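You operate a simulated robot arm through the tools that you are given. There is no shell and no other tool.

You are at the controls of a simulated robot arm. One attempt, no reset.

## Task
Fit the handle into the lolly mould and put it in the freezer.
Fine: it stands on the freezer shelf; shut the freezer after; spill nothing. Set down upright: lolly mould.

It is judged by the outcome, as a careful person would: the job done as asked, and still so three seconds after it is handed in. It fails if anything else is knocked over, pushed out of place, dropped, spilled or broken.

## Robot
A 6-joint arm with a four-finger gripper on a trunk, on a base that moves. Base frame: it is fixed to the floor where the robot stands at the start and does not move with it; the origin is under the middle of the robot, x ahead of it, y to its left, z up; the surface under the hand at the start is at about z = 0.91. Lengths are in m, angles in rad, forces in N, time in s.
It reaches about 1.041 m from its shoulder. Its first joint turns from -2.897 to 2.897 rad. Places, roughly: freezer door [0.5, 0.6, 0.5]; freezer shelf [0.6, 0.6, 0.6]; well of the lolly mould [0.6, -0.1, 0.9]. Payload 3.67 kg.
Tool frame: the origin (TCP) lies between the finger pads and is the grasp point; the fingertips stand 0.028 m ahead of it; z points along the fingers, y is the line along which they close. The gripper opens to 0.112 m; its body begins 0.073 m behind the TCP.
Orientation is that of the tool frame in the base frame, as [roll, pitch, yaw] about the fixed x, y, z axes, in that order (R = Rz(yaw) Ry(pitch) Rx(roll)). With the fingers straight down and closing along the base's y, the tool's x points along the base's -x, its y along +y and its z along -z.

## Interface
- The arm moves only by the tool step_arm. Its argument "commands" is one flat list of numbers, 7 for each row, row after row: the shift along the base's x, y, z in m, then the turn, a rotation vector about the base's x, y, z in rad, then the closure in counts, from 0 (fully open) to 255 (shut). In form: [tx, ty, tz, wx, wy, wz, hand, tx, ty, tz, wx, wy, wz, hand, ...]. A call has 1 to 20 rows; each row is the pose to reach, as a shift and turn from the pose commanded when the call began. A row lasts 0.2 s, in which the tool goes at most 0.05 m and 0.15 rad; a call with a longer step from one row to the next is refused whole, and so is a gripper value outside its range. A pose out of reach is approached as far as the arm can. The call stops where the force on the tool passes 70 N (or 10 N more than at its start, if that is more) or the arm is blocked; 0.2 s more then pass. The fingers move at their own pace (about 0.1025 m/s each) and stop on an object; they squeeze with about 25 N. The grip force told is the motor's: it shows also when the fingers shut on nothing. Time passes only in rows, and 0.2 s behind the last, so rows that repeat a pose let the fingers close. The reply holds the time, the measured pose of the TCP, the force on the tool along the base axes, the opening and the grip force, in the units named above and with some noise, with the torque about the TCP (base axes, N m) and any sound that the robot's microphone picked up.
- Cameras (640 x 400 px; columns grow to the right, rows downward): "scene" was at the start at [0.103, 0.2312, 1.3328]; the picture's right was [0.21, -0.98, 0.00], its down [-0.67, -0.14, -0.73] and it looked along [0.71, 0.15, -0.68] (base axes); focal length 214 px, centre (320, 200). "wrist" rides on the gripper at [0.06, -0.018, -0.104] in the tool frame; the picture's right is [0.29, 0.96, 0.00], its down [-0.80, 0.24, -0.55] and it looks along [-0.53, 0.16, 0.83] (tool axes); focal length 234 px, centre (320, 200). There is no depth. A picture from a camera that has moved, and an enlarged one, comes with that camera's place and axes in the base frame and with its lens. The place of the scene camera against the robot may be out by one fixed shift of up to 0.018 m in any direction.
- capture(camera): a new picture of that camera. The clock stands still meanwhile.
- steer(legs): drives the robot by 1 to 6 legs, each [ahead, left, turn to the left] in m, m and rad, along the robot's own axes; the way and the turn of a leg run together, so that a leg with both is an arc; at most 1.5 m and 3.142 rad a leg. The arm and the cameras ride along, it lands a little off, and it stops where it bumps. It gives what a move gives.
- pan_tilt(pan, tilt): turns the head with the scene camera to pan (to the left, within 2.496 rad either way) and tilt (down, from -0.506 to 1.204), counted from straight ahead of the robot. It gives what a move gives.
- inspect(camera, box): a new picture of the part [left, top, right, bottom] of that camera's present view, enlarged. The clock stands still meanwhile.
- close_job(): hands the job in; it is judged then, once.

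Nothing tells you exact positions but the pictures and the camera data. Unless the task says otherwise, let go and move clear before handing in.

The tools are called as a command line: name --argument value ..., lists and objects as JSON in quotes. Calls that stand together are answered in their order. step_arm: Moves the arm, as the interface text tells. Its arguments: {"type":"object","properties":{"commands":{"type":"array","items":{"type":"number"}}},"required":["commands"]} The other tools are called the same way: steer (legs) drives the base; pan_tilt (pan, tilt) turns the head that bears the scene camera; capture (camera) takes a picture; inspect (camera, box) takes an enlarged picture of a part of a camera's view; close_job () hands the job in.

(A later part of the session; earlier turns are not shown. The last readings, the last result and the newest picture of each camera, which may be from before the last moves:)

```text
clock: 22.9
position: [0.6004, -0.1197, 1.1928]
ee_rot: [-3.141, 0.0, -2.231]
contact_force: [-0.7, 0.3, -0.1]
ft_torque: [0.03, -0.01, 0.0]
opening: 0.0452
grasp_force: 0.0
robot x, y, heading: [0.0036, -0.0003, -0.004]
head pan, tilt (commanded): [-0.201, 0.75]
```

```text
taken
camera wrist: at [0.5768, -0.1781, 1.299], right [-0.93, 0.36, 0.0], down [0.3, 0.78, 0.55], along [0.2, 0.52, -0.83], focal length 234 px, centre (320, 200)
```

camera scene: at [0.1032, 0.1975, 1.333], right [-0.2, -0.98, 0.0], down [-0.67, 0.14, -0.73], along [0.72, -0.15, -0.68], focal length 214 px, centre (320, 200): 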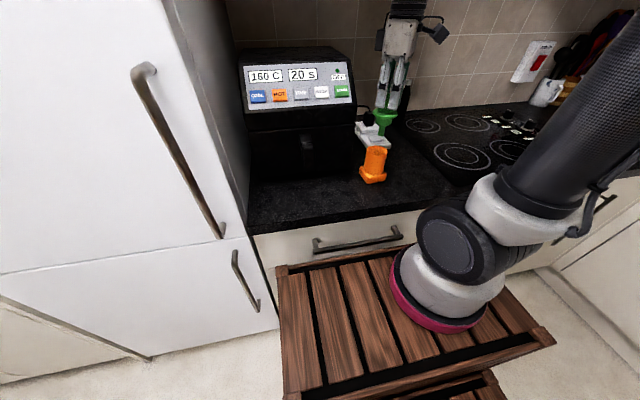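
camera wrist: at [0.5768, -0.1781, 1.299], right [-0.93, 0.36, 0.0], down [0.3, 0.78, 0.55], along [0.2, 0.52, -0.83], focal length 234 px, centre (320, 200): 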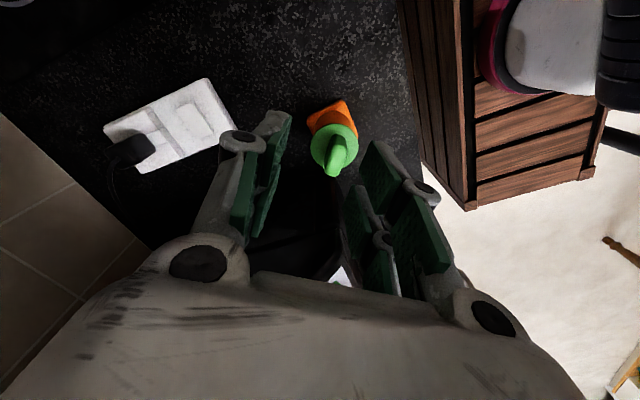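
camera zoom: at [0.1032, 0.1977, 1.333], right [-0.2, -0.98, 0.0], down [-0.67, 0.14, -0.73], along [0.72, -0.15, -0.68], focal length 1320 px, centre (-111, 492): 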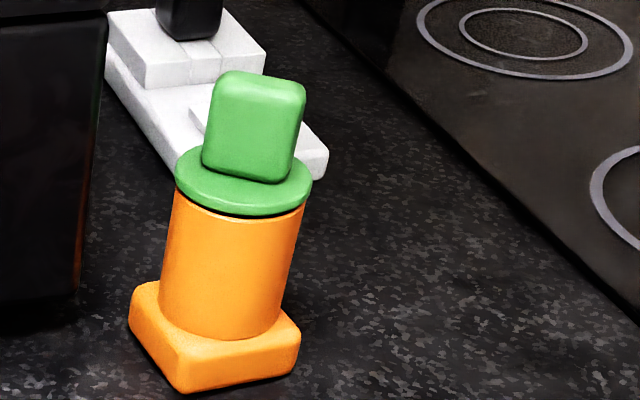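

The handle is seated level in the mould. Next is the freezer: I'll move the hand back and to the left, clear of everything, to measure the freezer's door handle with the wrist camera.

step_arm --commands '[0, 0, 0.045, 0, 0, 0, 152, -0.043, 0, 0.06, 0, 0, -0.13, 152, -0.086, 0, 0.06, 0, 0, -0.26, 152, -0.129, 0, 0.06, 0, 0, -0.39, 152, -0.172, 0.0, 0.06, 0, 0, -0.52, 152, -0.215, 0.0, 0.06, 0, 0, -0.65, 152, -0.25, 0.02, 0.06, 0, 0, -0.78, 152, -0.27, 0.06, 0.06, 0, 0, -0.91, 152, -0.28, 0.105, 0.05, 0, 0, -0.91, 152, -0.28, 0.15, 0.04, 0, 0, -0.91, 152, -0.28, 0.195, 0.03, 0, 0, -0.91, 152, -0.28, 0.24, 0.02, 0, 0, -0.91, 152, -0.28, 0.285, 0.0, 0, 0, -0.91, 152, -0.28, 0.31, 0.0, 0, 0, -0.91, 152]'

capture --camera "wrist"

capture --camera "scene"

```text
clock: 25.9
position: [0.3157, 0.1917, 1.1925]
ee_rot: [3.141, 0.001, 3.141]
contact_force: [-0.7, 0.2, 0.0]
ft_torque: [0.01, 0.02, -0.03]
opening: 0.0452
grasp_force: 0.1
robot x, y, heading: [-0.0052, 0.0034, 0.005]
head pan, tilt (commanded): [-0.201, 0.75]
```

```text
taken
camera wrist: at [0.2573, 0.1734, 1.2978], right [-0.29, 0.96, 0.0], down [0.8, 0.24, 0.55], along [0.53, 0.16, -0.83], focal length 234 px, centre (320, 200)
```

wrist: 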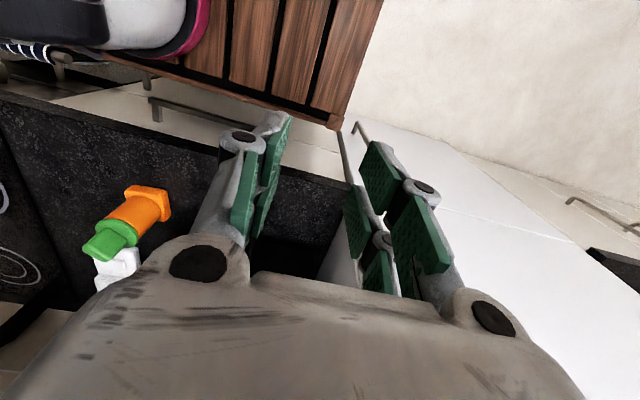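

```text
taken
camera scene: at [0.1033, 0.1972, 1.3331], right [-0.2, -0.98, 0.0], down [-0.67, 0.14, -0.73], along [0.72, -0.15, -0.68], focal length 214 px, centre (320, 200)
```

scene: 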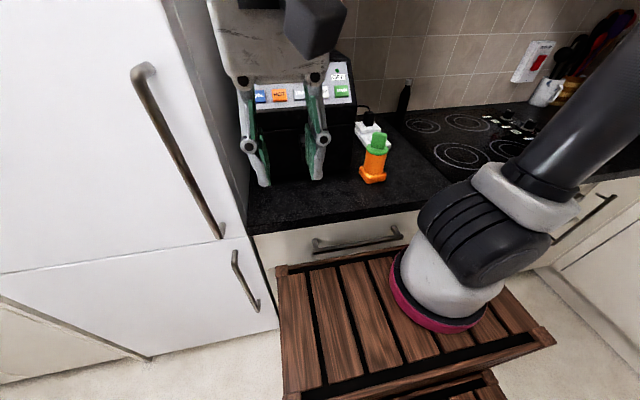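

inspect --camera "wrist" --box '[300, 90, 460, 190]'

inspect --camera "scene" --box '[180, 200, 320, 340]'

```text
4.00 times, centred on (380, 140) of wrist
camera zoom: at [0.2573, 0.1734, 1.2978], right [-0.29, 0.96, 0.0], down [0.8, 0.24, 0.55], along [0.53, 0.16, -0.83], focal length 937 px, centre (80, 440)
```

zoom: 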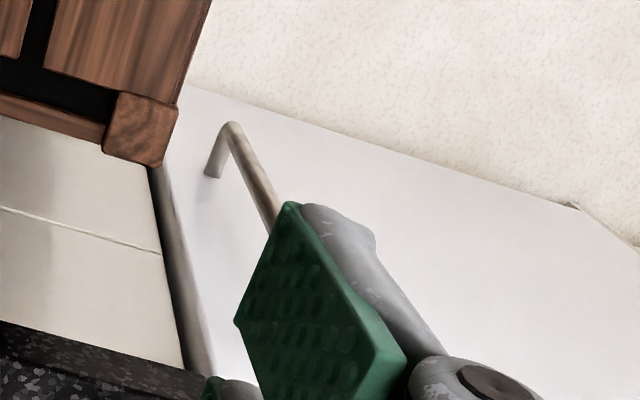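

```text
2.86 times, centred on (250, 270) of scene
camera zoom: at [0.1033, 0.1972, 1.3331], right [-0.2, -0.98, 0.0], down [-0.67, 0.14, -0.73], along [0.72, -0.15, -0.68], focal length 613 px, centre (520, 0)
```

zoom: 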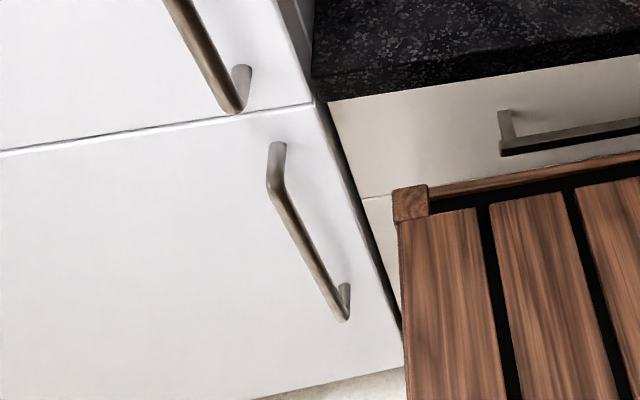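

The freezer's bar handle runs from about z 0.48 to 0.82 at x ≈ 0.43, y ≈ 0.37. The door face is at x ≈ 0.472, spanning y 0.33–0.94, with its hinge on the left. I'll bring the hand in front of the bar, pitched 45° down, with the fingers open.

step_arm --commands '[0, 0.044, 0, 0, 0, 0, 0, 0, 0.088, 0, 0, 0, 0, 0, 0, 0.132, 0, 0, 0, 0, 0, 0, 0.176, 0, 0, 0, 0, 0, 0, 0.176, -0.045, 0, -0.131, 0, 0, 0, 0.176, -0.09, 0, -0.262, 0, 0, 0, 0.176, -0.135, 0, -0.393, 0, 0, 0, 0.176, -0.18, 0, -0.524, 0, 0, 0, 0.176, -0.225, 0, -0.654, 0, 0, 0, 0.176, -0.27, 0, -0.785, 0, 0]'

capture --camera "wrist"

pan_tilt --pan 0.5 --tilt 0.9

capture --camera "scene"

```text
clock: 28.1
position: [0.3171, 0.3633, 0.9237]
ee_rot: [3.14, 0.786, -3.141]
contact_force: [0.4, 0.4, 0.9]
ft_torque: [0.06, 0.03, 0.01]
opening: 0.1119
grasp_force: 0.1
robot x, y, heading: [0.0013, -0.0006, -0.002]
head pan, tilt (commanded): [-0.201, 0.75]
```

```text
taken
camera wrist: at [0.2004, 0.3459, 0.9554], right [-0.2, 0.96, -0.2], down [0.17, 0.24, 0.96], along [0.96, 0.16, -0.21], focal length 234 px, centre (320, 200)
```

wrist: 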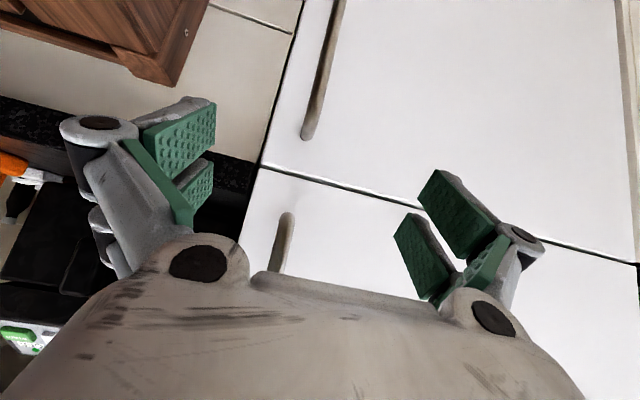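

```text
clock: 29.1
position: [0.3187, 0.3641, 0.9224]
ee_rot: [-3.139, 0.785, 3.139]
contact_force: [0.3, 0.4, -0.8]
ft_torque: [-0.01, 0.02, 0.0]
opening: 0.1122
grasp_force: 0.0
robot x, y, heading: [-0.0002, 0.0001, 0.006]
head pan, tilt (commanded): [0.499, 0.901]
```

```text
taken
camera scene: at [0.1, 0.2262, 1.3261], right [0.15, -0.99, 0.0], down [-0.73, -0.11, -0.67], along [0.66, 0.1, -0.74], focal length 214 px, centre (320, 200)
```

scene: 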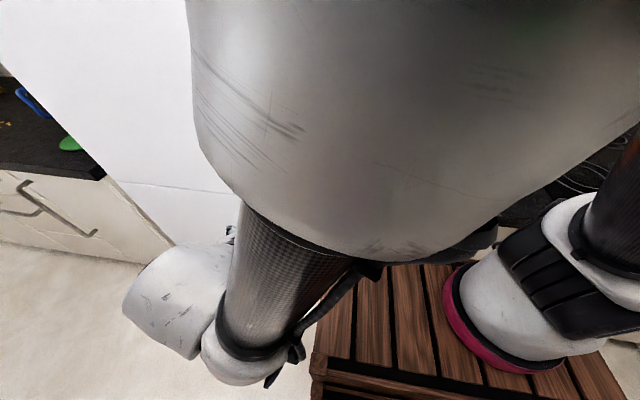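

The elbow now fills the head's view and the head did not reach its commanded pan, so I'll turn it back away from the arm and check.

pan_tilt --pan -0.1 --tilt 0.8

capture --camera "scene"

inspect --camera "wrist" --box '[220, 120, 420, 300]'

```text
clock: 30.1
position: [0.317, 0.3653, 0.9243]
ee_rot: [-3.141, 0.781, -3.141]
contact_force: [0.0, -0.1, 0.7]
ft_torque: [-0.02, 0.01, 0.02]
opening: 0.112
grasp_force: 0.0
robot x, y, heading: [-0.0039, -0.0012, 0.001]
head pan, tilt (commanded): [-0.099, 0.799]
```

```text
taken
camera scene: at [0.1022, 0.2063, 1.329], right [-0.1, -1.0, 0.0], down [-0.71, 0.07, -0.7], along [0.69, -0.07, -0.72], focal length 214 px, centre (320, 200)
```

scene: 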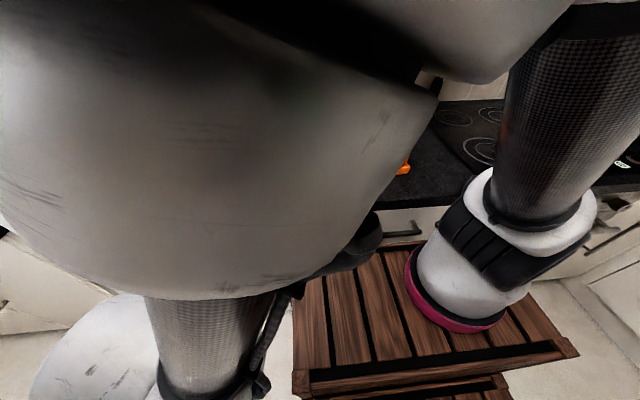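

```text
2.22 times, centred on (320, 210) of wrist
camera zoom: at [0.1994, 0.3466, 0.9563], right [-0.21, 0.96, -0.2], down [0.17, 0.24, 0.96], along [0.96, 0.16, -0.21], focal length 520 px, centre (320, 178)
```

zoom: 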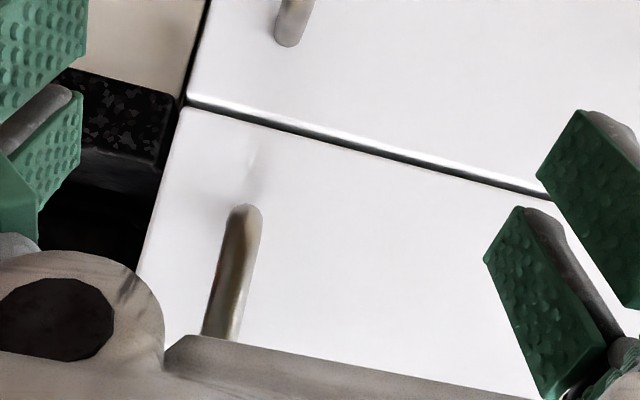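

The freezer bar is at y ≈ 0.357, with its top at z ≈ 0.83. I'll line up on it and advance along the tool axis with open fingers, then look before closing.

step_arm --commands '[0, -0.007, -0.035, 0, 0, 0, 0, 0, -0.007, -0.069, 0, 0, 0, 0, 0.03, -0.007, -0.099, 0, 0, 0, 0, 0.06, -0.007, -0.129, 0, 0, 0, 0, 0.085, -0.007, -0.154, 0, 0, 0, 0]'

capture --camera "wrist"

```text
clock: 31.3
position: [0.4028, 0.3823, 0.7856]
ee_rot: [-3.117, 0.78, -3.127]
contact_force: [0.3, -0.4, -0.6]
ft_torque: [0.0, -0.03, -0.02]
opening: 0.1123
grasp_force: 0.0
out of reach, approached as far as the arm can: row 4, 5
robot x, y, heading: [-0.0007, -0.0005, 0.003]
head pan, tilt (commanded): [-0.099, 0.799]
```

```text
taken
camera wrist: at [0.2864, 0.3646, 0.8184], right [-0.2, 0.95, -0.22], down [0.18, 0.26, 0.95], along [0.96, 0.15, -0.22], focal length 234 px, centre (320, 200)
```

wrist: 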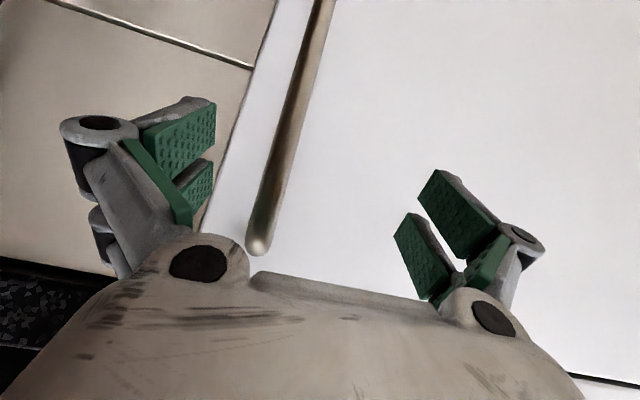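

The pose is too close to the arm's base to be reached. I'll back the hand out the way it came, then look behind the robot before driving back a little to gain reach.

step_arm --commands '[-0.025, 0, 0.025, 0, 0, 0, 0, -0.055, 0, 0.055, 0, 0, 0, 0, -0.085, 0, 0.085, 0, 0, 0, 0, -0.085, 0, 0.12, 0, 0, 0, 0, -0.085, 0.0, 0.155, 0, 0, 0, 0, -0.085, 0, 0.2, 0, 0, 0, 0, -0.085, -0.04, 0.24, 0, 0, 0, 0, -0.085, -0.08, 0.26, 0, 0, 0, 0]'

pan_tilt --pan -2.3 --tilt 0.6

capture --camera "scene"

```text
refused: row 7 steps farther than a row can; nothing moved
```

```text
clock: 33.4
position: [0.4026, 0.3821, 0.7856]
ee_rot: [-3.119, 0.78, -3.131]
contact_force: [0.7, -0.8, 0.8]
ft_torque: [0.01, -0.01, 0.03]
opening: 0.112
grasp_force: 0.1
robot x, y, heading: [0.0012, 0.0006, 0.0]
head pan, tilt (commanded): [-2.3, 0.6]
```

```text
taken
camera scene: at [-0.0369, 0.1483, 1.3459], right [-0.75, 0.67, 0.0], down [0.38, 0.42, -0.83], along [-0.55, -0.62, -0.56], focal length 214 px, centre (320, 200)
```

scene: 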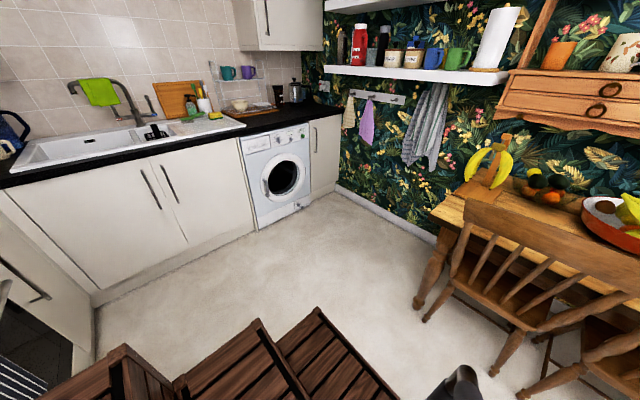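

The floor behind is clear for about half a metre, with chairs farther back. That retract was refused for one long row, so I'll redo it with shorter steps.

step_arm --commands '[-0.025, 0, 0.025, 0, 0, 0, 0, -0.055, 0, 0.055, 0, 0, 0, 0, -0.085, 0, 0.085, 0, 0, 0, 0, -0.085, 0, 0.12, 0, 0, 0, 0, -0.085, 0.0, 0.155, 0, 0, 0, 0, -0.085, 0, 0.195, 0, 0, 0, 0, -0.085, -0.03, 0.225, 0, 0, 0, 0, -0.085, -0.06, 0.25, 0, 0, 0, 0]'

pan_tilt --pan 0.2 --tilt 0.75

capture --camera "scene"

```text
clock: 35.2
position: [0.315, 0.3188, 1.0356]
ee_rot: [-3.141, 0.785, -3.14]
contact_force: [0.1, -0.2, 0.5]
ft_torque: [-0.05, -0.04, -0.04]
opening: 0.112
grasp_force: 0.0
robot x, y, heading: [-0.0003, 0.0007, -0.005]
head pan, tilt (commanded): [-2.3, 0.6]
```

```text
clock: 37.5
position: [0.3161, 0.3194, 1.035]
ee_rot: [3.141, 0.786, -3.14]
contact_force: [0.2, -0.2, -1.0]
ft_torque: [-0.02, 0.02, 0.02]
opening: 0.112
grasp_force: 0.0
robot x, y, heading: [-0.0017, 0.0009, -0.0]
head pan, tilt (commanded): [0.201, 0.75]
```

```text
taken
camera scene: at [0.1032, 0.2306, 1.333], right [0.2, -0.98, 0.0], down [-0.67, -0.14, -0.73], along [0.72, 0.15, -0.68], focal length 214 px, centre (320, 200)
```

scene: 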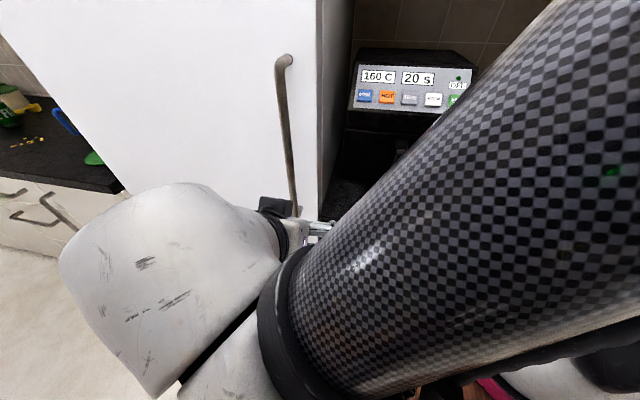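

Nothing is in the way behind, so I'll drive the base 0.25 m straight back to give the arm room to reach the freezer's handle.

steer --legs '[[-0.25, 0.0, 0.0]]'

capture --camera "scene"

capture --camera "wrist"

```text
clock: 39.3
position: [0.0667, 0.3189, 1.0355]
ee_rot: [3.141, 0.785, -3.141]
contact_force: [0.3, -0.4, 0.3]
ft_torque: [0.01, 0.0, -0.01]
opening: 0.1118
grasp_force: 0.1
robot x, y, heading: [-0.2483, -0.0014, -0.002]
head pan, tilt (commanded): [0.201, 0.75]
```

```text
taken
camera scene: at [-0.1454, 0.2307, 1.333], right [0.2, -0.98, 0.0], down [-0.67, -0.14, -0.73], along [0.72, 0.15, -0.68], focal length 214 px, centre (320, 200)
```

scene: 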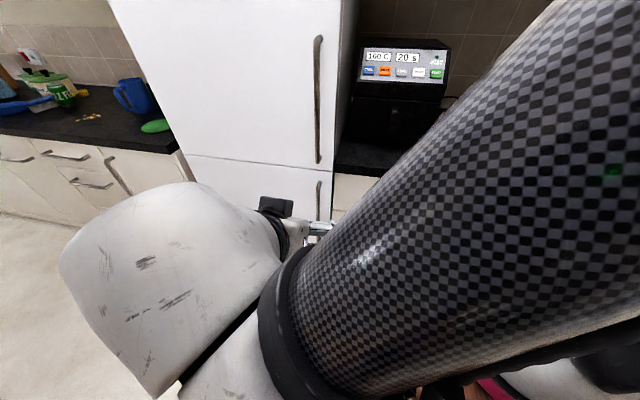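

```text
taken
camera wrist: at [-0.0492, 0.3011, 1.0671], right [-0.2, 0.96, -0.2], down [0.17, 0.24, 0.96], along [0.96, 0.16, -0.21], focal length 234 px, centre (320, 200)
```

wrist: 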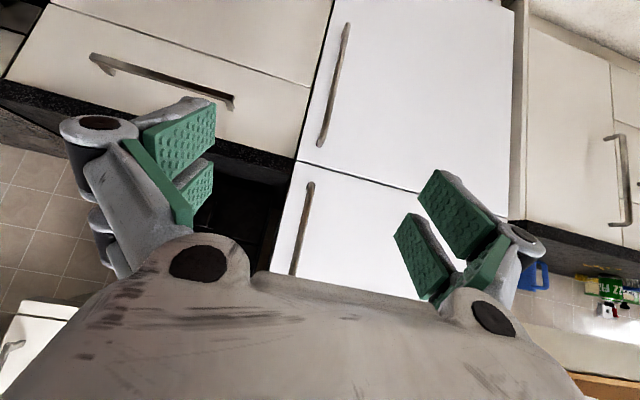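

Now there is room. The bar stands at about x 0.435, y 0.358, with its top at z ≈ 0.83. I'll bring the hand to the pre-grasp point in front of it.

step_arm --commands '[0.04, 0.01, -0.01, 0, 0, 0, 0, 0.08, 0.02, -0.02, 0, 0, 0, 0, 0.12, 0.03, -0.04, 0, 0, 0, 0, 0.155, 0.039, -0.07, 0, 0, 0, 0, 0.19, 0.039, -0.1, 0, 0, 0, 0, 0.22, 0.039, -0.135, 0, 0, 0, 0, 0.24, 0.039, -0.175, 0, 0, 0, 0, 0.252, 0.039, -0.2, 0, 0, 0, 0]'

capture --camera "wrist"

capture --camera "scene"

```text
clock: 41.1
position: [0.318, 0.3566, 0.8339]
ee_rot: [-3.141, 0.786, 3.141]
contact_force: [-1.4, 0.4, 0.5]
ft_torque: [-0.02, -0.01, 0.01]
opening: 0.1117
grasp_force: 0.1
robot x, y, heading: [-0.2487, 0.0035, -0.003]
head pan, tilt (commanded): [0.201, 0.75]
```

```text
taken
camera wrist: at [0.2018, 0.3388, 0.8658], right [-0.2, 0.96, -0.2], down [0.17, 0.24, 0.96], along [0.96, 0.16, -0.21], focal length 234 px, centre (320, 200)
```

wrist: 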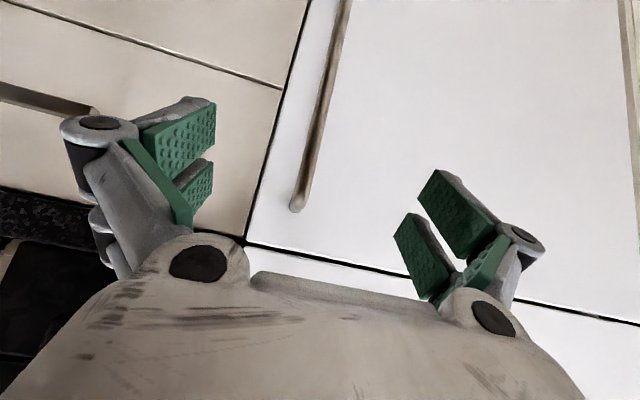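

```text
taken
camera scene: at [-0.1455, 0.2306, 1.333], right [0.2, -0.98, 0.0], down [-0.67, -0.14, -0.73], along [0.72, 0.15, -0.68], focal length 214 px, centre (320, 200)
```

scene: 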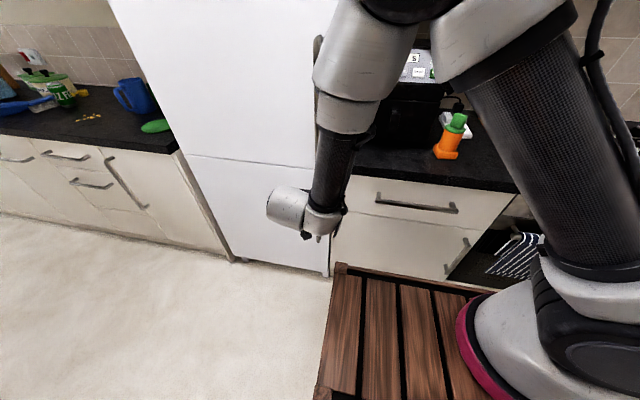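

The bar lines up with the middle of the open fingers. I'll advance along the tool axis.

step_arm --commands '[0.025, 0, -0.025, 0, 0, 0, 0, 0.05, 0, -0.05, 0, 0, 0, 0, 0.075, 0, -0.075, 0, 0, 0, 0, 0.09, 0, -0.09, 0, 0, 0, 0]'

capture --camera "wrist"

```text
clock: 42.1
position: [0.4098, 0.3581, 0.7456]
ee_rot: [-3.134, 0.785, -3.136]
contact_force: [-0.2, 0.6, 0.5]
ft_torque: [0.0, 0.02, 0.01]
opening: 0.112
grasp_force: 0.0
robot x, y, heading: [-0.2505, 0.0004, -0.0]
head pan, tilt (commanded): [0.201, 0.75]
```

```text
taken
camera wrist: at [0.294, 0.3413, 0.7789], right [-0.2, 0.96, -0.21], down [0.17, 0.25, 0.95], along [0.96, 0.16, -0.22], focal length 234 px, centre (320, 200)
```

wrist: 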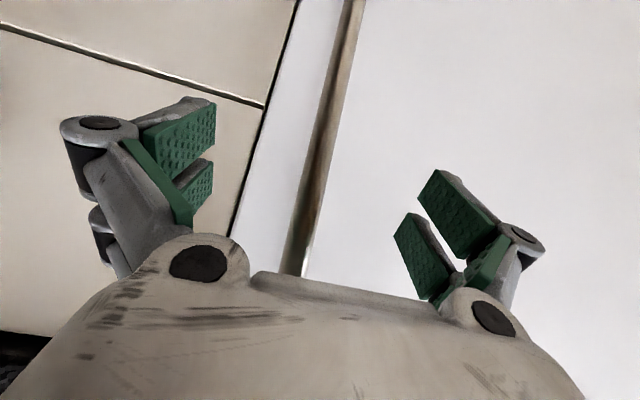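

step_arm --commands '[0.015, 0, -0.015, 0, 0, 0, 0, 0.015, 0, -0.015, 0, 0, 0, 100, 0.015, 0, -0.015, 0, 0, 0, 200, 0.015, 0, -0.015, 0, 0, 0, 255, 0.015, 0, -0.015, 0, 0, 0, 255, 0.015, 0, -0.015, 0, 0, 0, 255]'

capture --camera "wrist"

```text
clock: 43.5
position: [0.4246, 0.3577, 0.7302]
ee_rot: [-3.127, 0.782, -3.134]
contact_force: [0.0, -16.2, 2.2]
ft_torque: [-0.25, -0.4, -0.11]
opening: 0.0157
grasp_force: 45.0
robot x, y, heading: [-0.2489, 0.0017, -0.001]
head pan, tilt (commanded): [0.201, 0.75]
```

```text
taken
camera wrist: at [0.3085, 0.3402, 0.7642], right [-0.2, 0.96, -0.21], down [0.18, 0.25, 0.95], along [0.96, 0.15, -0.22], focal length 234 px, centre (320, 200)
```

wrist: 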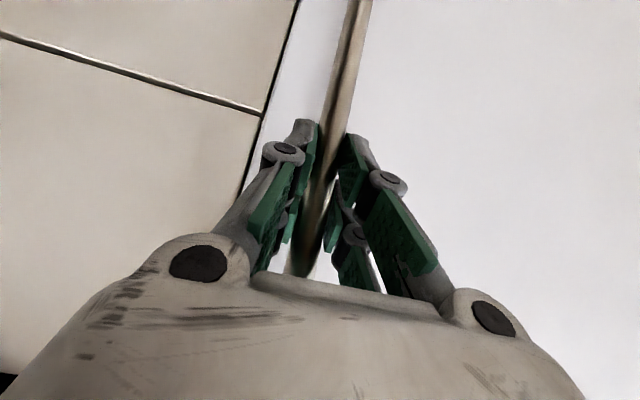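

The bar is held (opening 16 mm). I'll pull gently along the door's arc, a little at first, to see whether the door follows.

step_arm --commands '[-0.006, 0.0, 0, 0, 0, -0.01, 255, -0.015, 0.001, 0, 0, 0, -0.025, 255, -0.029, 0.003, 0, 0, 0, -0.05, 255]'

capture --camera "wrist"

```text
clock: 44.3
position: [0.3966, 0.3617, 0.732]
ee_rot: [-3.124, 0.779, 3.101]
contact_force: [-7.7, -46.0, -2.5]
ft_torque: [-0.87, 0.06, -0.08]
opening: 0.0159
grasp_force: 45.4
out of reach, approached as far as the arm can: row 1, 2, 3
robot x, y, heading: [-0.2516, 0.0012, -0.005]
head pan, tilt (commanded): [0.201, 0.75]
```

```text
taken
camera wrist: at [0.2799, 0.3505, 0.7645], right [-0.15, 0.96, -0.21], down [0.19, 0.24, 0.95], along [0.97, 0.1, -0.22], focal length 234 px, centre (320, 200)
```

wrist: 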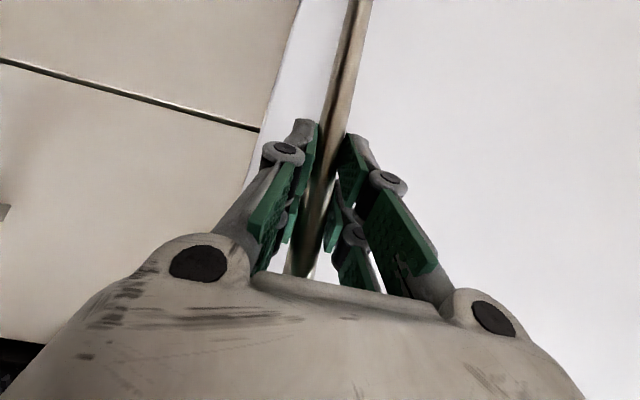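

The door is following, but there is a sideways force of -46 N and the arm is near a joint limit. I'll relieve the sideways load first.

step_arm --commands '[0, -0.003, 0, 0, 0, 0, 255, 0, -0.006, 0, 0, 0, 0, 255]'

```text
clock: 44.9
position: [0.399, 0.3631, 0.7334]
ee_rot: [-3.124, 0.776, 3.104]
contact_force: [-6.2, -31.2, -33.2]
ft_torque: [-0.81, 0.43, -0.12]
opening: 0.016
grasp_force: 45.2
out of reach, approached as far as the arm can: row 2
robot x, y, heading: [-0.2472, 0.0012, -0.001]
head pan, tilt (commanded): [0.201, 0.75]
```

The arm is fighting its own limit here, so I'll release the bar, back off a little, and re-grip higher up where the arm has room.

step_arm --commands '[0, 0, 0, 0, 0, 0, 200, 0, 0, 0, 0, 0, 0, 100, 0, 0, 0, 0, 0, 0, 0, 0, 0, 0, 0, 0, 0, 0]'

capture --camera "wrist"

capture --camera "scene"

```text
clock: 45.9
position: [0.3994, 0.3643, 0.7356]
ee_rot: [-3.132, 0.782, 3.1]
contact_force: [-0.7, 0.1, -0.4]
ft_torque: [0.01, 0.01, -0.07]
opening: 0.112
grasp_force: 0.0
robot x, y, heading: [-0.2505, -0.0, -0.001]
head pan, tilt (commanded): [0.201, 0.75]
```

```text
taken
camera wrist: at [0.2827, 0.3518, 0.7677], right [-0.16, 0.97, -0.21], down [0.19, 0.24, 0.95], along [0.97, 0.11, -0.22], focal length 234 px, centre (320, 200)
```

wrist: 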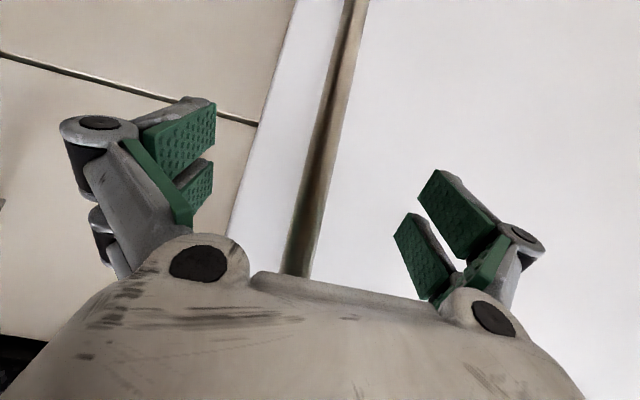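

```text
taken
camera scene: at [-0.1453, 0.2308, 1.333], right [0.2, -0.98, 0.0], down [-0.67, -0.14, -0.73], along [0.72, 0.15, -0.68], focal length 214 px, centre (320, 200)
```

scene: 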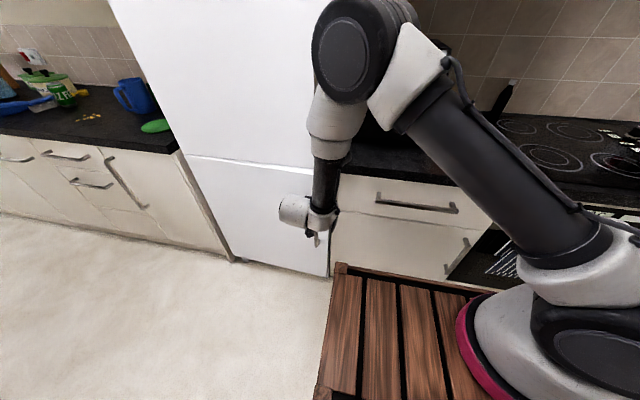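

step_arm --commands '[0.0, 0.003, 0.02, 0, 0, 0, 0, 0.002, 0.005, 0.04, 0, 0, 0, 0, 0.003, 0.005, 0.055, 0, 0, 0, 0]'

capture --camera "wrist"

```text
clock: 46.7
position: [0.4031, 0.3678, 0.7907]
ee_rot: [-3.14, 0.784, 3.094]
contact_force: [-0.2, 0.3, -0.4]
ft_torque: [0.0, 0.0, -0.03]
opening: 0.1122
grasp_force: 0.1
robot x, y, heading: [-0.2494, 0.0002, 0.001]
head pan, tilt (commanded): [0.201, 0.75]
```

```text
taken
camera wrist: at [0.2852, 0.3558, 0.8223], right [-0.16, 0.97, -0.2], down [0.18, 0.23, 0.96], along [0.97, 0.11, -0.21], focal length 234 px, centre (320, 200)
```

wrist: 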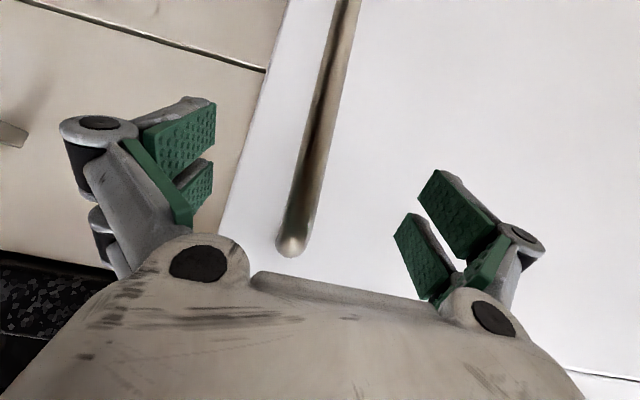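

step_arm --commands '[0, -0.008, 0, 0, 0, 0, 0, 0, -0.008, 0, 0, 0, 0, 100, 0, -0.008, 0, 0, 0, 0, 200, 0, -0.008, 0, 0, 0, 0, 255, 0, -0.008, 0, 0, 0, 0, 255, 0, -0.008, 0, 0, 0, 0, 255]'

capture --camera "wrist"

```text
clock: 48.1
position: [0.4027, 0.361, 0.7896]
ee_rot: [3.142, 0.784, 3.093]
contact_force: [2.1, 15.1, -3.6]
ft_torque: [0.56, 0.18, 0.0]
opening: 0.0155
grasp_force: 45.3
robot x, y, heading: [-0.2449, 0.0032, 0.003]
head pan, tilt (commanded): [0.201, 0.75]
```

```text
taken
camera wrist: at [0.2858, 0.3484, 0.8223], right [-0.16, 0.97, -0.2], down [0.18, 0.23, 0.96], along [0.97, 0.11, -0.21], focal length 234 px, centre (320, 200)
```

wrist: 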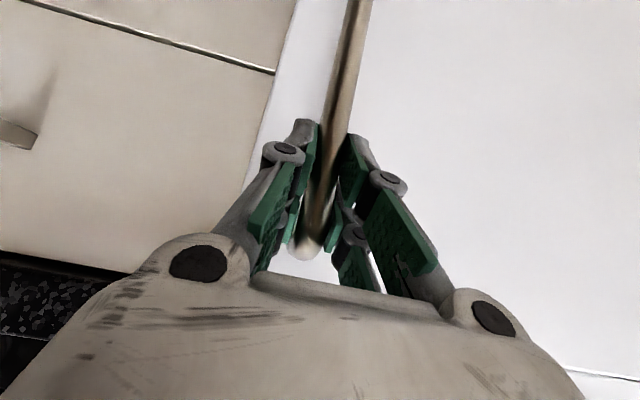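

step_arm --commands '[-0.0145, 0.004, 0, 0, 0, -0.025, 255, -0.029, 0.0065, 0, 0, 0, -0.05, 255, -0.043, 0.0095, 0, 0, 0, -0.075, 255]'

```text
clock: 48.9
position: [0.3603, 0.3704, 0.7904]
ee_rot: [-3.139, 0.786, 3.02]
contact_force: [2.8, 7.8, -0.2]
ft_torque: [0.23, -0.14, 0.24]
opening: 0.0157
grasp_force: 44.9
robot x, y, heading: [-0.2511, 0.0033, -0.001]
head pan, tilt (commanded): [0.201, 0.75]
```

The door follows easily with low forces. I'll keep pulling along the arc to about 17°.

step_arm --commands '[-0.0168, 0.0048, 0, 0, 0, -0.03, 255, -0.034, 0.0098, 0, 0, 0, -0.06, 255, -0.0506, 0.0151, 0, 0, 0, -0.09, 255, -0.0672, 0.021, 0, 0, 0, -0.12, 255, -0.0836, 0.0273, 0, 0, 0, -0.15, 255, -0.0997, 0.0342, 0, 0, 0, -0.18, 255]'

capture --camera "scene"

capture --camera "wrist"

```text
clock: 50.3
position: [0.2589, 0.4049, 0.7899]
ee_rot: [3.14, 0.784, 2.841]
contact_force: [19.1, 41.4, -13.4]
ft_torque: [1.39, -0.67, 0.07]
opening: 0.0157
grasp_force: 45.1
robot x, y, heading: [-0.2477, 0.001, -0.002]
head pan, tilt (commanded): [0.201, 0.75]
```

```text
taken
camera scene: at [-0.1443, 0.2325, 1.3326], right [0.2, -0.98, 0.0], down [-0.67, -0.14, -0.73], along [0.72, 0.14, -0.68], focal length 214 px, centre (320, 200)
```

scene: 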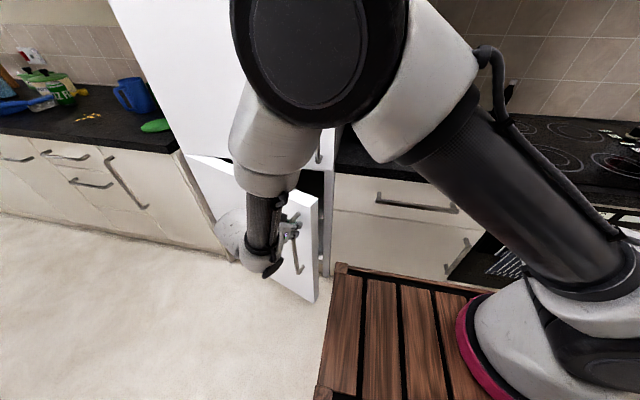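

```text
taken
camera wrist: at [0.143, 0.4231, 0.8224], right [0.09, 0.98, -0.2], down [0.24, 0.18, 0.96], along [0.97, -0.13, -0.22], focal length 234 px, centre (320, 200)
```

wrist: 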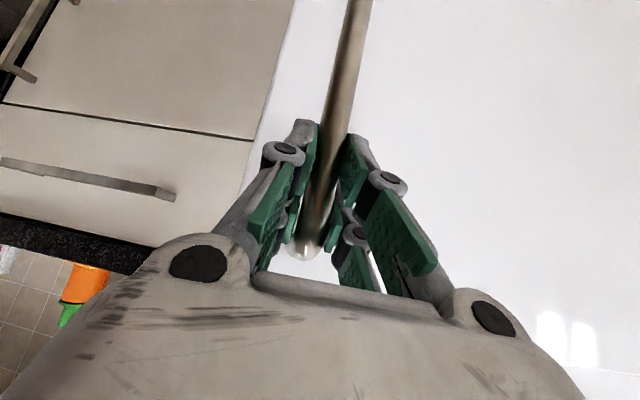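

The door is open about 17°. The hand is pushed toward the hinge a little, so I'll adjust the arc and pull a bit further in small steps.

step_arm --commands '[0.001, 0.005, 0, 0, 0, 0, 255, -0.0145, 0.013, 0, 0, 0, -0.03, 255, -0.03, 0.0214, 0, 0, 0, -0.06, 255, -0.0455, 0.0304, 0, 0, 0, -0.09, 255]'

capture --camera "scene"

```text
clock: 51.3
position: [0.2131, 0.4307, 0.7903]
ee_rot: [-3.138, 0.788, 2.746]
contact_force: [-12.6, -25.1, 30.9]
ft_torque: [-0.96, 0.5, 0.1]
opening: 0.0156
grasp_force: 45.2
robot x, y, heading: [-0.2473, 0.0016, -0.001]
head pan, tilt (commanded): [0.201, 0.75]
```

```text
taken
camera scene: at [-0.1464, 0.229, 1.3333], right [0.2, -0.98, 0.0], down [-0.67, -0.13, -0.73], along [0.72, 0.15, -0.68], focal length 214 px, centre (320, 200)
```

scene: 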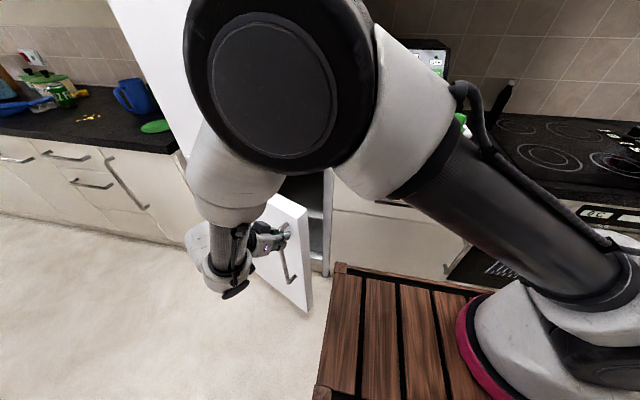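

step_arm --commands '[-0.001, -0.003, -0.002, 0, 0, 0, 255, -0.016, 0.0061, -0.003, 0, 0, -0.03, 255, -0.031, 0.0155, -0.003, 0, 0, -0.06, 255, -0.0455, 0.0254, -0.003, 0, 0, -0.09, 255]'

capture --camera "scene"

```text
clock: 52.3
position: [0.1688, 0.4597, 0.7879]
ee_rot: [3.138, 0.784, 2.655]
contact_force: [0.4, -0.6, 33.8]
ft_torque: [0.12, 0.33, 0.05]
opening: 0.0159
grasp_force: 45.1
robot x, y, heading: [-0.2489, 0.0037, -0.004]
head pan, tilt (commanded): [0.201, 0.75]
```

```text
taken
camera scene: at [-0.1458, 0.2302, 1.3332], right [0.2, -0.98, 0.0], down [-0.67, -0.14, -0.73], along [0.72, 0.15, -0.68], focal length 214 px, centre (320, 200)
```

scene: 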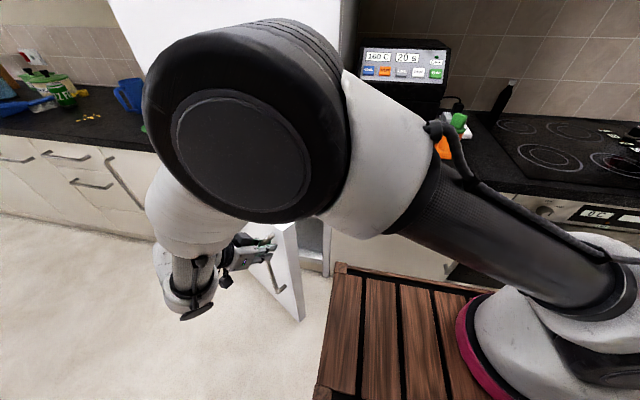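

The door is open about 28°, and I can now place the hinge at about (0.503, 0.937). I'll release the bar, retreat along the tool axis and rise above the door top.

step_arm --commands '[0, 0, 0, 0, 0, 0, 180, 0, 0, 0, 0, 0, 0, 60, 0, 0, 0, 0, 0, 0, 0, 0, 0, 0, 0, 0, 0, 0, -0.02, 0.01, 0.022, 0, 0, 0, 0, -0.045, 0.023, 0.048, 0, 0, 0, 0, -0.07, 0.036, 0.078, 0, 0, 0, 0, -0.08, 0.036, 0.12, 0, 0, 0, 0, -0.08, 0.036, 0.165, 0, 0, 0, 0, -0.08, 0.036, 0.21, 0, 0, 0, 0]'

capture --camera "scene"

capture --camera "wrist"

```text
clock: 54.5
position: [0.0885, 0.4944, 0.9962]
ee_rot: [-3.14, 0.785, 2.659]
contact_force: [0.0, 0.8, -0.1]
ft_torque: [-0.03, -0.06, 0.0]
opening: 0.112
grasp_force: 0.1
robot x, y, heading: [-0.2504, -0.0028, 0.003]
head pan, tilt (commanded): [0.201, 0.75]
```

```text
taken
camera scene: at [-0.1454, 0.231, 1.3329], right [0.2, -0.98, 0.0], down [-0.67, -0.14, -0.73], along [0.72, 0.15, -0.68], focal length 214 px, centre (320, 200)
```

scene: 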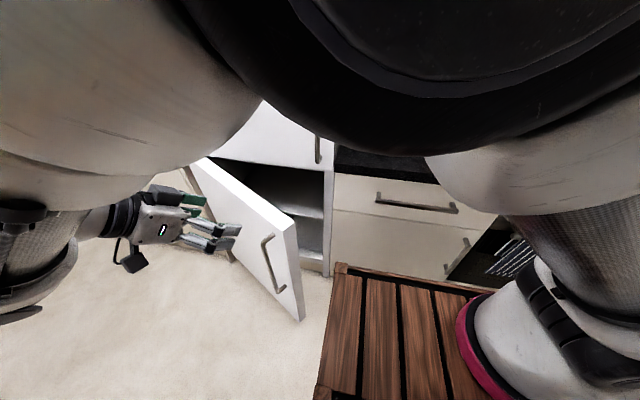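

```text
taken
camera wrist: at [-0.0231, 0.5338, 1.0273], right [0.27, 0.94, -0.2], down [0.27, 0.13, 0.95], along [0.93, -0.31, -0.21], focal length 234 px, centre (320, 200)
```

wrist: 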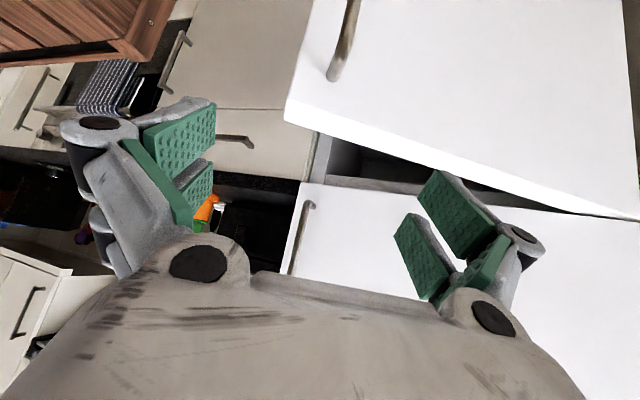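

The door stays open at about 28°, with a shelf visible inside. I'll take a closer look at the interior.

inspect --camera "scene" --box '[180, 130, 340, 330]'

inspect --camera "wrist" --box '[280, 60, 640, 240]'

```text
2.00 times, centred on (260, 230) of scene
camera zoom: at [-0.1454, 0.231, 1.3329], right [0.2, -0.98, 0.0], down [-0.67, -0.14, -0.73], along [0.72, 0.15, -0.68], focal length 429 px, centre (440, 140)
```

zoom: 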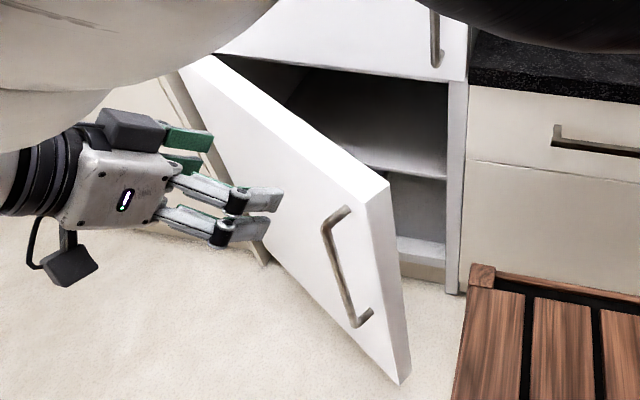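

```text
1.78 times, centred on (460, 150) of wrist
camera zoom: at [-0.0231, 0.5338, 1.0273], right [0.27, 0.94, -0.2], down [0.27, 0.13, 0.95], along [0.93, -0.31, -0.21], focal length 416 px, centre (71, 289)
```

zoom: 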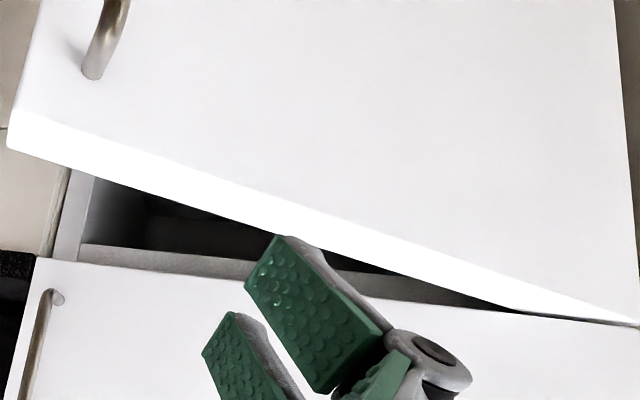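

The freezer opening looks about 0.28 m high above its upper shelf. Next I'll close the fingers, point the hand straight down and bring it over the door top to the inner side.

step_arm --commands '[0.037, -0.003, 0.024, 0.0612, 0.1157, 0, 100, 0.074, -0.006, 0.03, 0.1223, 0.2313, 0, 255, 0.111, -0.009, 0.03, 0.1835, 0.347, 0, 255, 0.148, -0.012, 0.03, 0.2447, 0.4627, 0, 255, 0.185, -0.015, 0.03, 0.3058, 0.5783, 0, 255, 0.222, -0.018, 0.03, 0.367, 0.694, 0, 255, 0.262, -0.02, 0.03, 0.367, 0.694, 0, 255]'

capture --camera "scene"

capture --camera "wrist"

```text
clock: 56.1
position: [0.3505, 0.4737, 1.0287]
ee_rot: [3.14, -0.001, 2.659]
contact_force: [-0.3, -0.1, 0.5]
ft_torque: [-0.04, -0.08, -0.01]
opening: 0.0
grasp_force: 24.9
robot x, y, heading: [-0.2469, -0.005, -0.003]
head pan, tilt (commanded): [0.201, 0.75]
```

```text
taken
camera scene: at [-0.1458, 0.2308, 1.333], right [0.2, -0.98, 0.0], down [-0.67, -0.14, -0.73], along [0.72, 0.15, -0.68], focal length 214 px, centre (320, 200)
```

scene: 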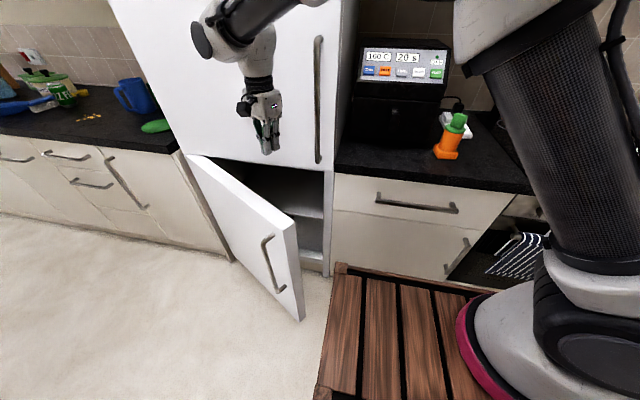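

```text
taken
camera wrist: at [0.2891, 0.4858, 1.1335], right [0.19, 0.98, 0.0], down [0.82, -0.16, 0.55], along [0.54, -0.1, -0.83], focal length 234 px, centre (320, 200)
```

wrist: 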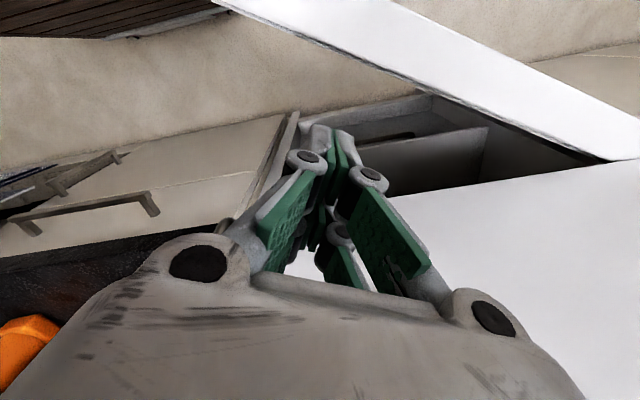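

The closed fingers are above the gap behind the door. I'll lower them to just below the door's top edge.

step_arm --commands '[0, 0, -0.045, 0, 0, 0, 255, 0, 0, -0.09, 0, 0, 0, 255, 0, 0, -0.135, 0, 0, 0, 255, 0, 0, -0.175, 0, 0, 0, 255, 0, 0, -0.205, 0, 0, 0, 255]'

capture --camera "scene"

capture --camera "wrist"

```text
clock: 57.3
position: [0.3491, 0.4751, 0.8231]
ee_rot: [3.141, -0.001, 2.657]
contact_force: [-0.2, 0.1, 0.8]
ft_torque: [0.02, -0.02, 0.0]
opening: 0.0002
grasp_force: 24.9
robot x, y, heading: [-0.251, 0.0017, 0.0]
head pan, tilt (commanded): [0.201, 0.75]
```

```text
taken
camera scene: at [-0.1454, 0.2306, 1.333], right [0.2, -0.98, 0.0], down [-0.67, -0.14, -0.73], along [0.72, 0.15, -0.68], focal length 214 px, centre (320, 200)
```

scene: 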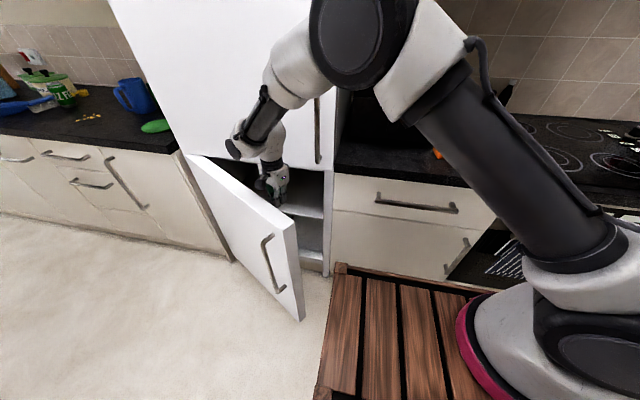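

```text
taken
camera wrist: at [0.2863, 0.4874, 0.9275], right [0.19, 0.98, 0.0], down [0.82, -0.16, 0.55], along [0.54, -0.1, -0.83], focal length 234 px, centre (320, 200)
```

wrist: 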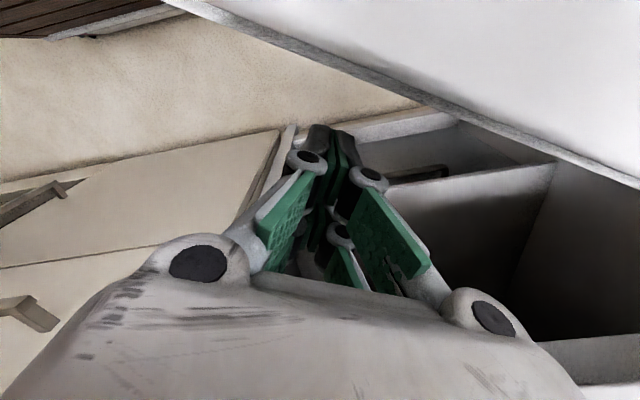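

step_arm --commands '[-0.0264, 0.0142, 0, 0, 0, 0, 255, -0.063, 0.0308, 0, 0, 0, -0.083, 255, -0.0968, 0.0495, 0, 0, 0, -0.163, 255, -0.1289, 0.0709, 0, 0, 0, -0.243, 255, -0.1593, 0.0947, 0, 0, 0, -0.323, 255, -0.1876, 0.1209, 0, 0, 0, -0.403, 255, -0.2138, 0.1494, 0, 0, 0, -0.483, 255]'

capture --camera "scene"

capture --camera "wrist"

```text
clock: 58.9
position: [0.1365, 0.6235, 0.8207]
ee_rot: [3.141, 0.001, 2.171]
contact_force: [-0.1, 0.1, 1.3]
ft_torque: [0.0, 0.05, 0.01]
opening: 0.0
grasp_force: 24.9
robot x, y, heading: [-0.2518, 0.0027, 0.004]
head pan, tilt (commanded): [0.201, 0.75]
```

```text
taken
camera scene: at [-0.145, 0.2306, 1.333], right [0.2, -0.98, 0.0], down [-0.67, -0.14, -0.73], along [0.72, 0.15, -0.68], focal length 214 px, centre (320, 200)
```

scene: 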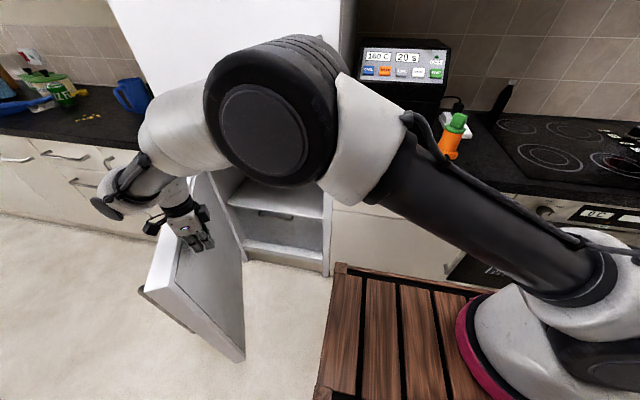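

```text
taken
camera wrist: at [0.0872, 0.6631, 0.9272], right [0.63, 0.78, 0.0], down [0.65, -0.52, 0.55], along [0.43, -0.35, -0.83], focal length 234 px, centre (320, 200)
```

wrist: 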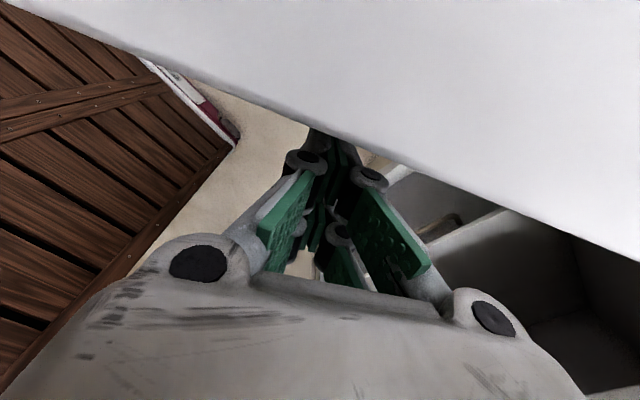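

The door swings freely with no noticeable force. I'll keep sweeping it toward about 80°.

step_arm --commands '[-0.0238, 0.0303, 0, 0, 0, -0.08, 255, -0.0451, 0.0625, 0, 0, 0, -0.16, 255, -0.0637, 0.0963, 0, 0, 0, -0.24, 255, -0.0796, 0.1315, 0, 0, 0, -0.32, 255, -0.0927, 0.1678, 0, 0, 0, -0.4, 255]'

capture --camera "scene"

```text
clock: 60.1
position: [0.0474, 0.7259, 0.8243]
ee_rot: [3.139, 0.0, 1.785]
contact_force: [-0.2, -0.1, 1.0]
ft_torque: [-0.03, 0.03, 0.0]
opening: 0.0
grasp_force: 25.7
out of reach, approached as far as the arm can: row 4, 5
robot x, y, heading: [-0.2503, 0.0027, -0.001]
head pan, tilt (commanded): [0.201, 0.75]
```

```text
taken
camera scene: at [-0.1454, 0.2306, 1.333], right [0.2, -0.98, 0.0], down [-0.67, -0.14, -0.73], along [0.72, 0.15, -0.68], focal length 214 px, centre (320, 200)
```

scene: 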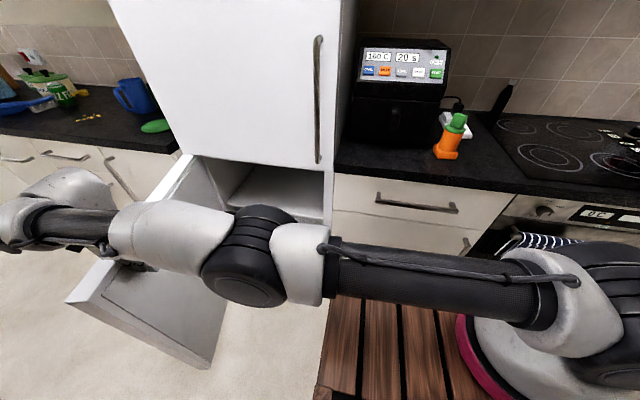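

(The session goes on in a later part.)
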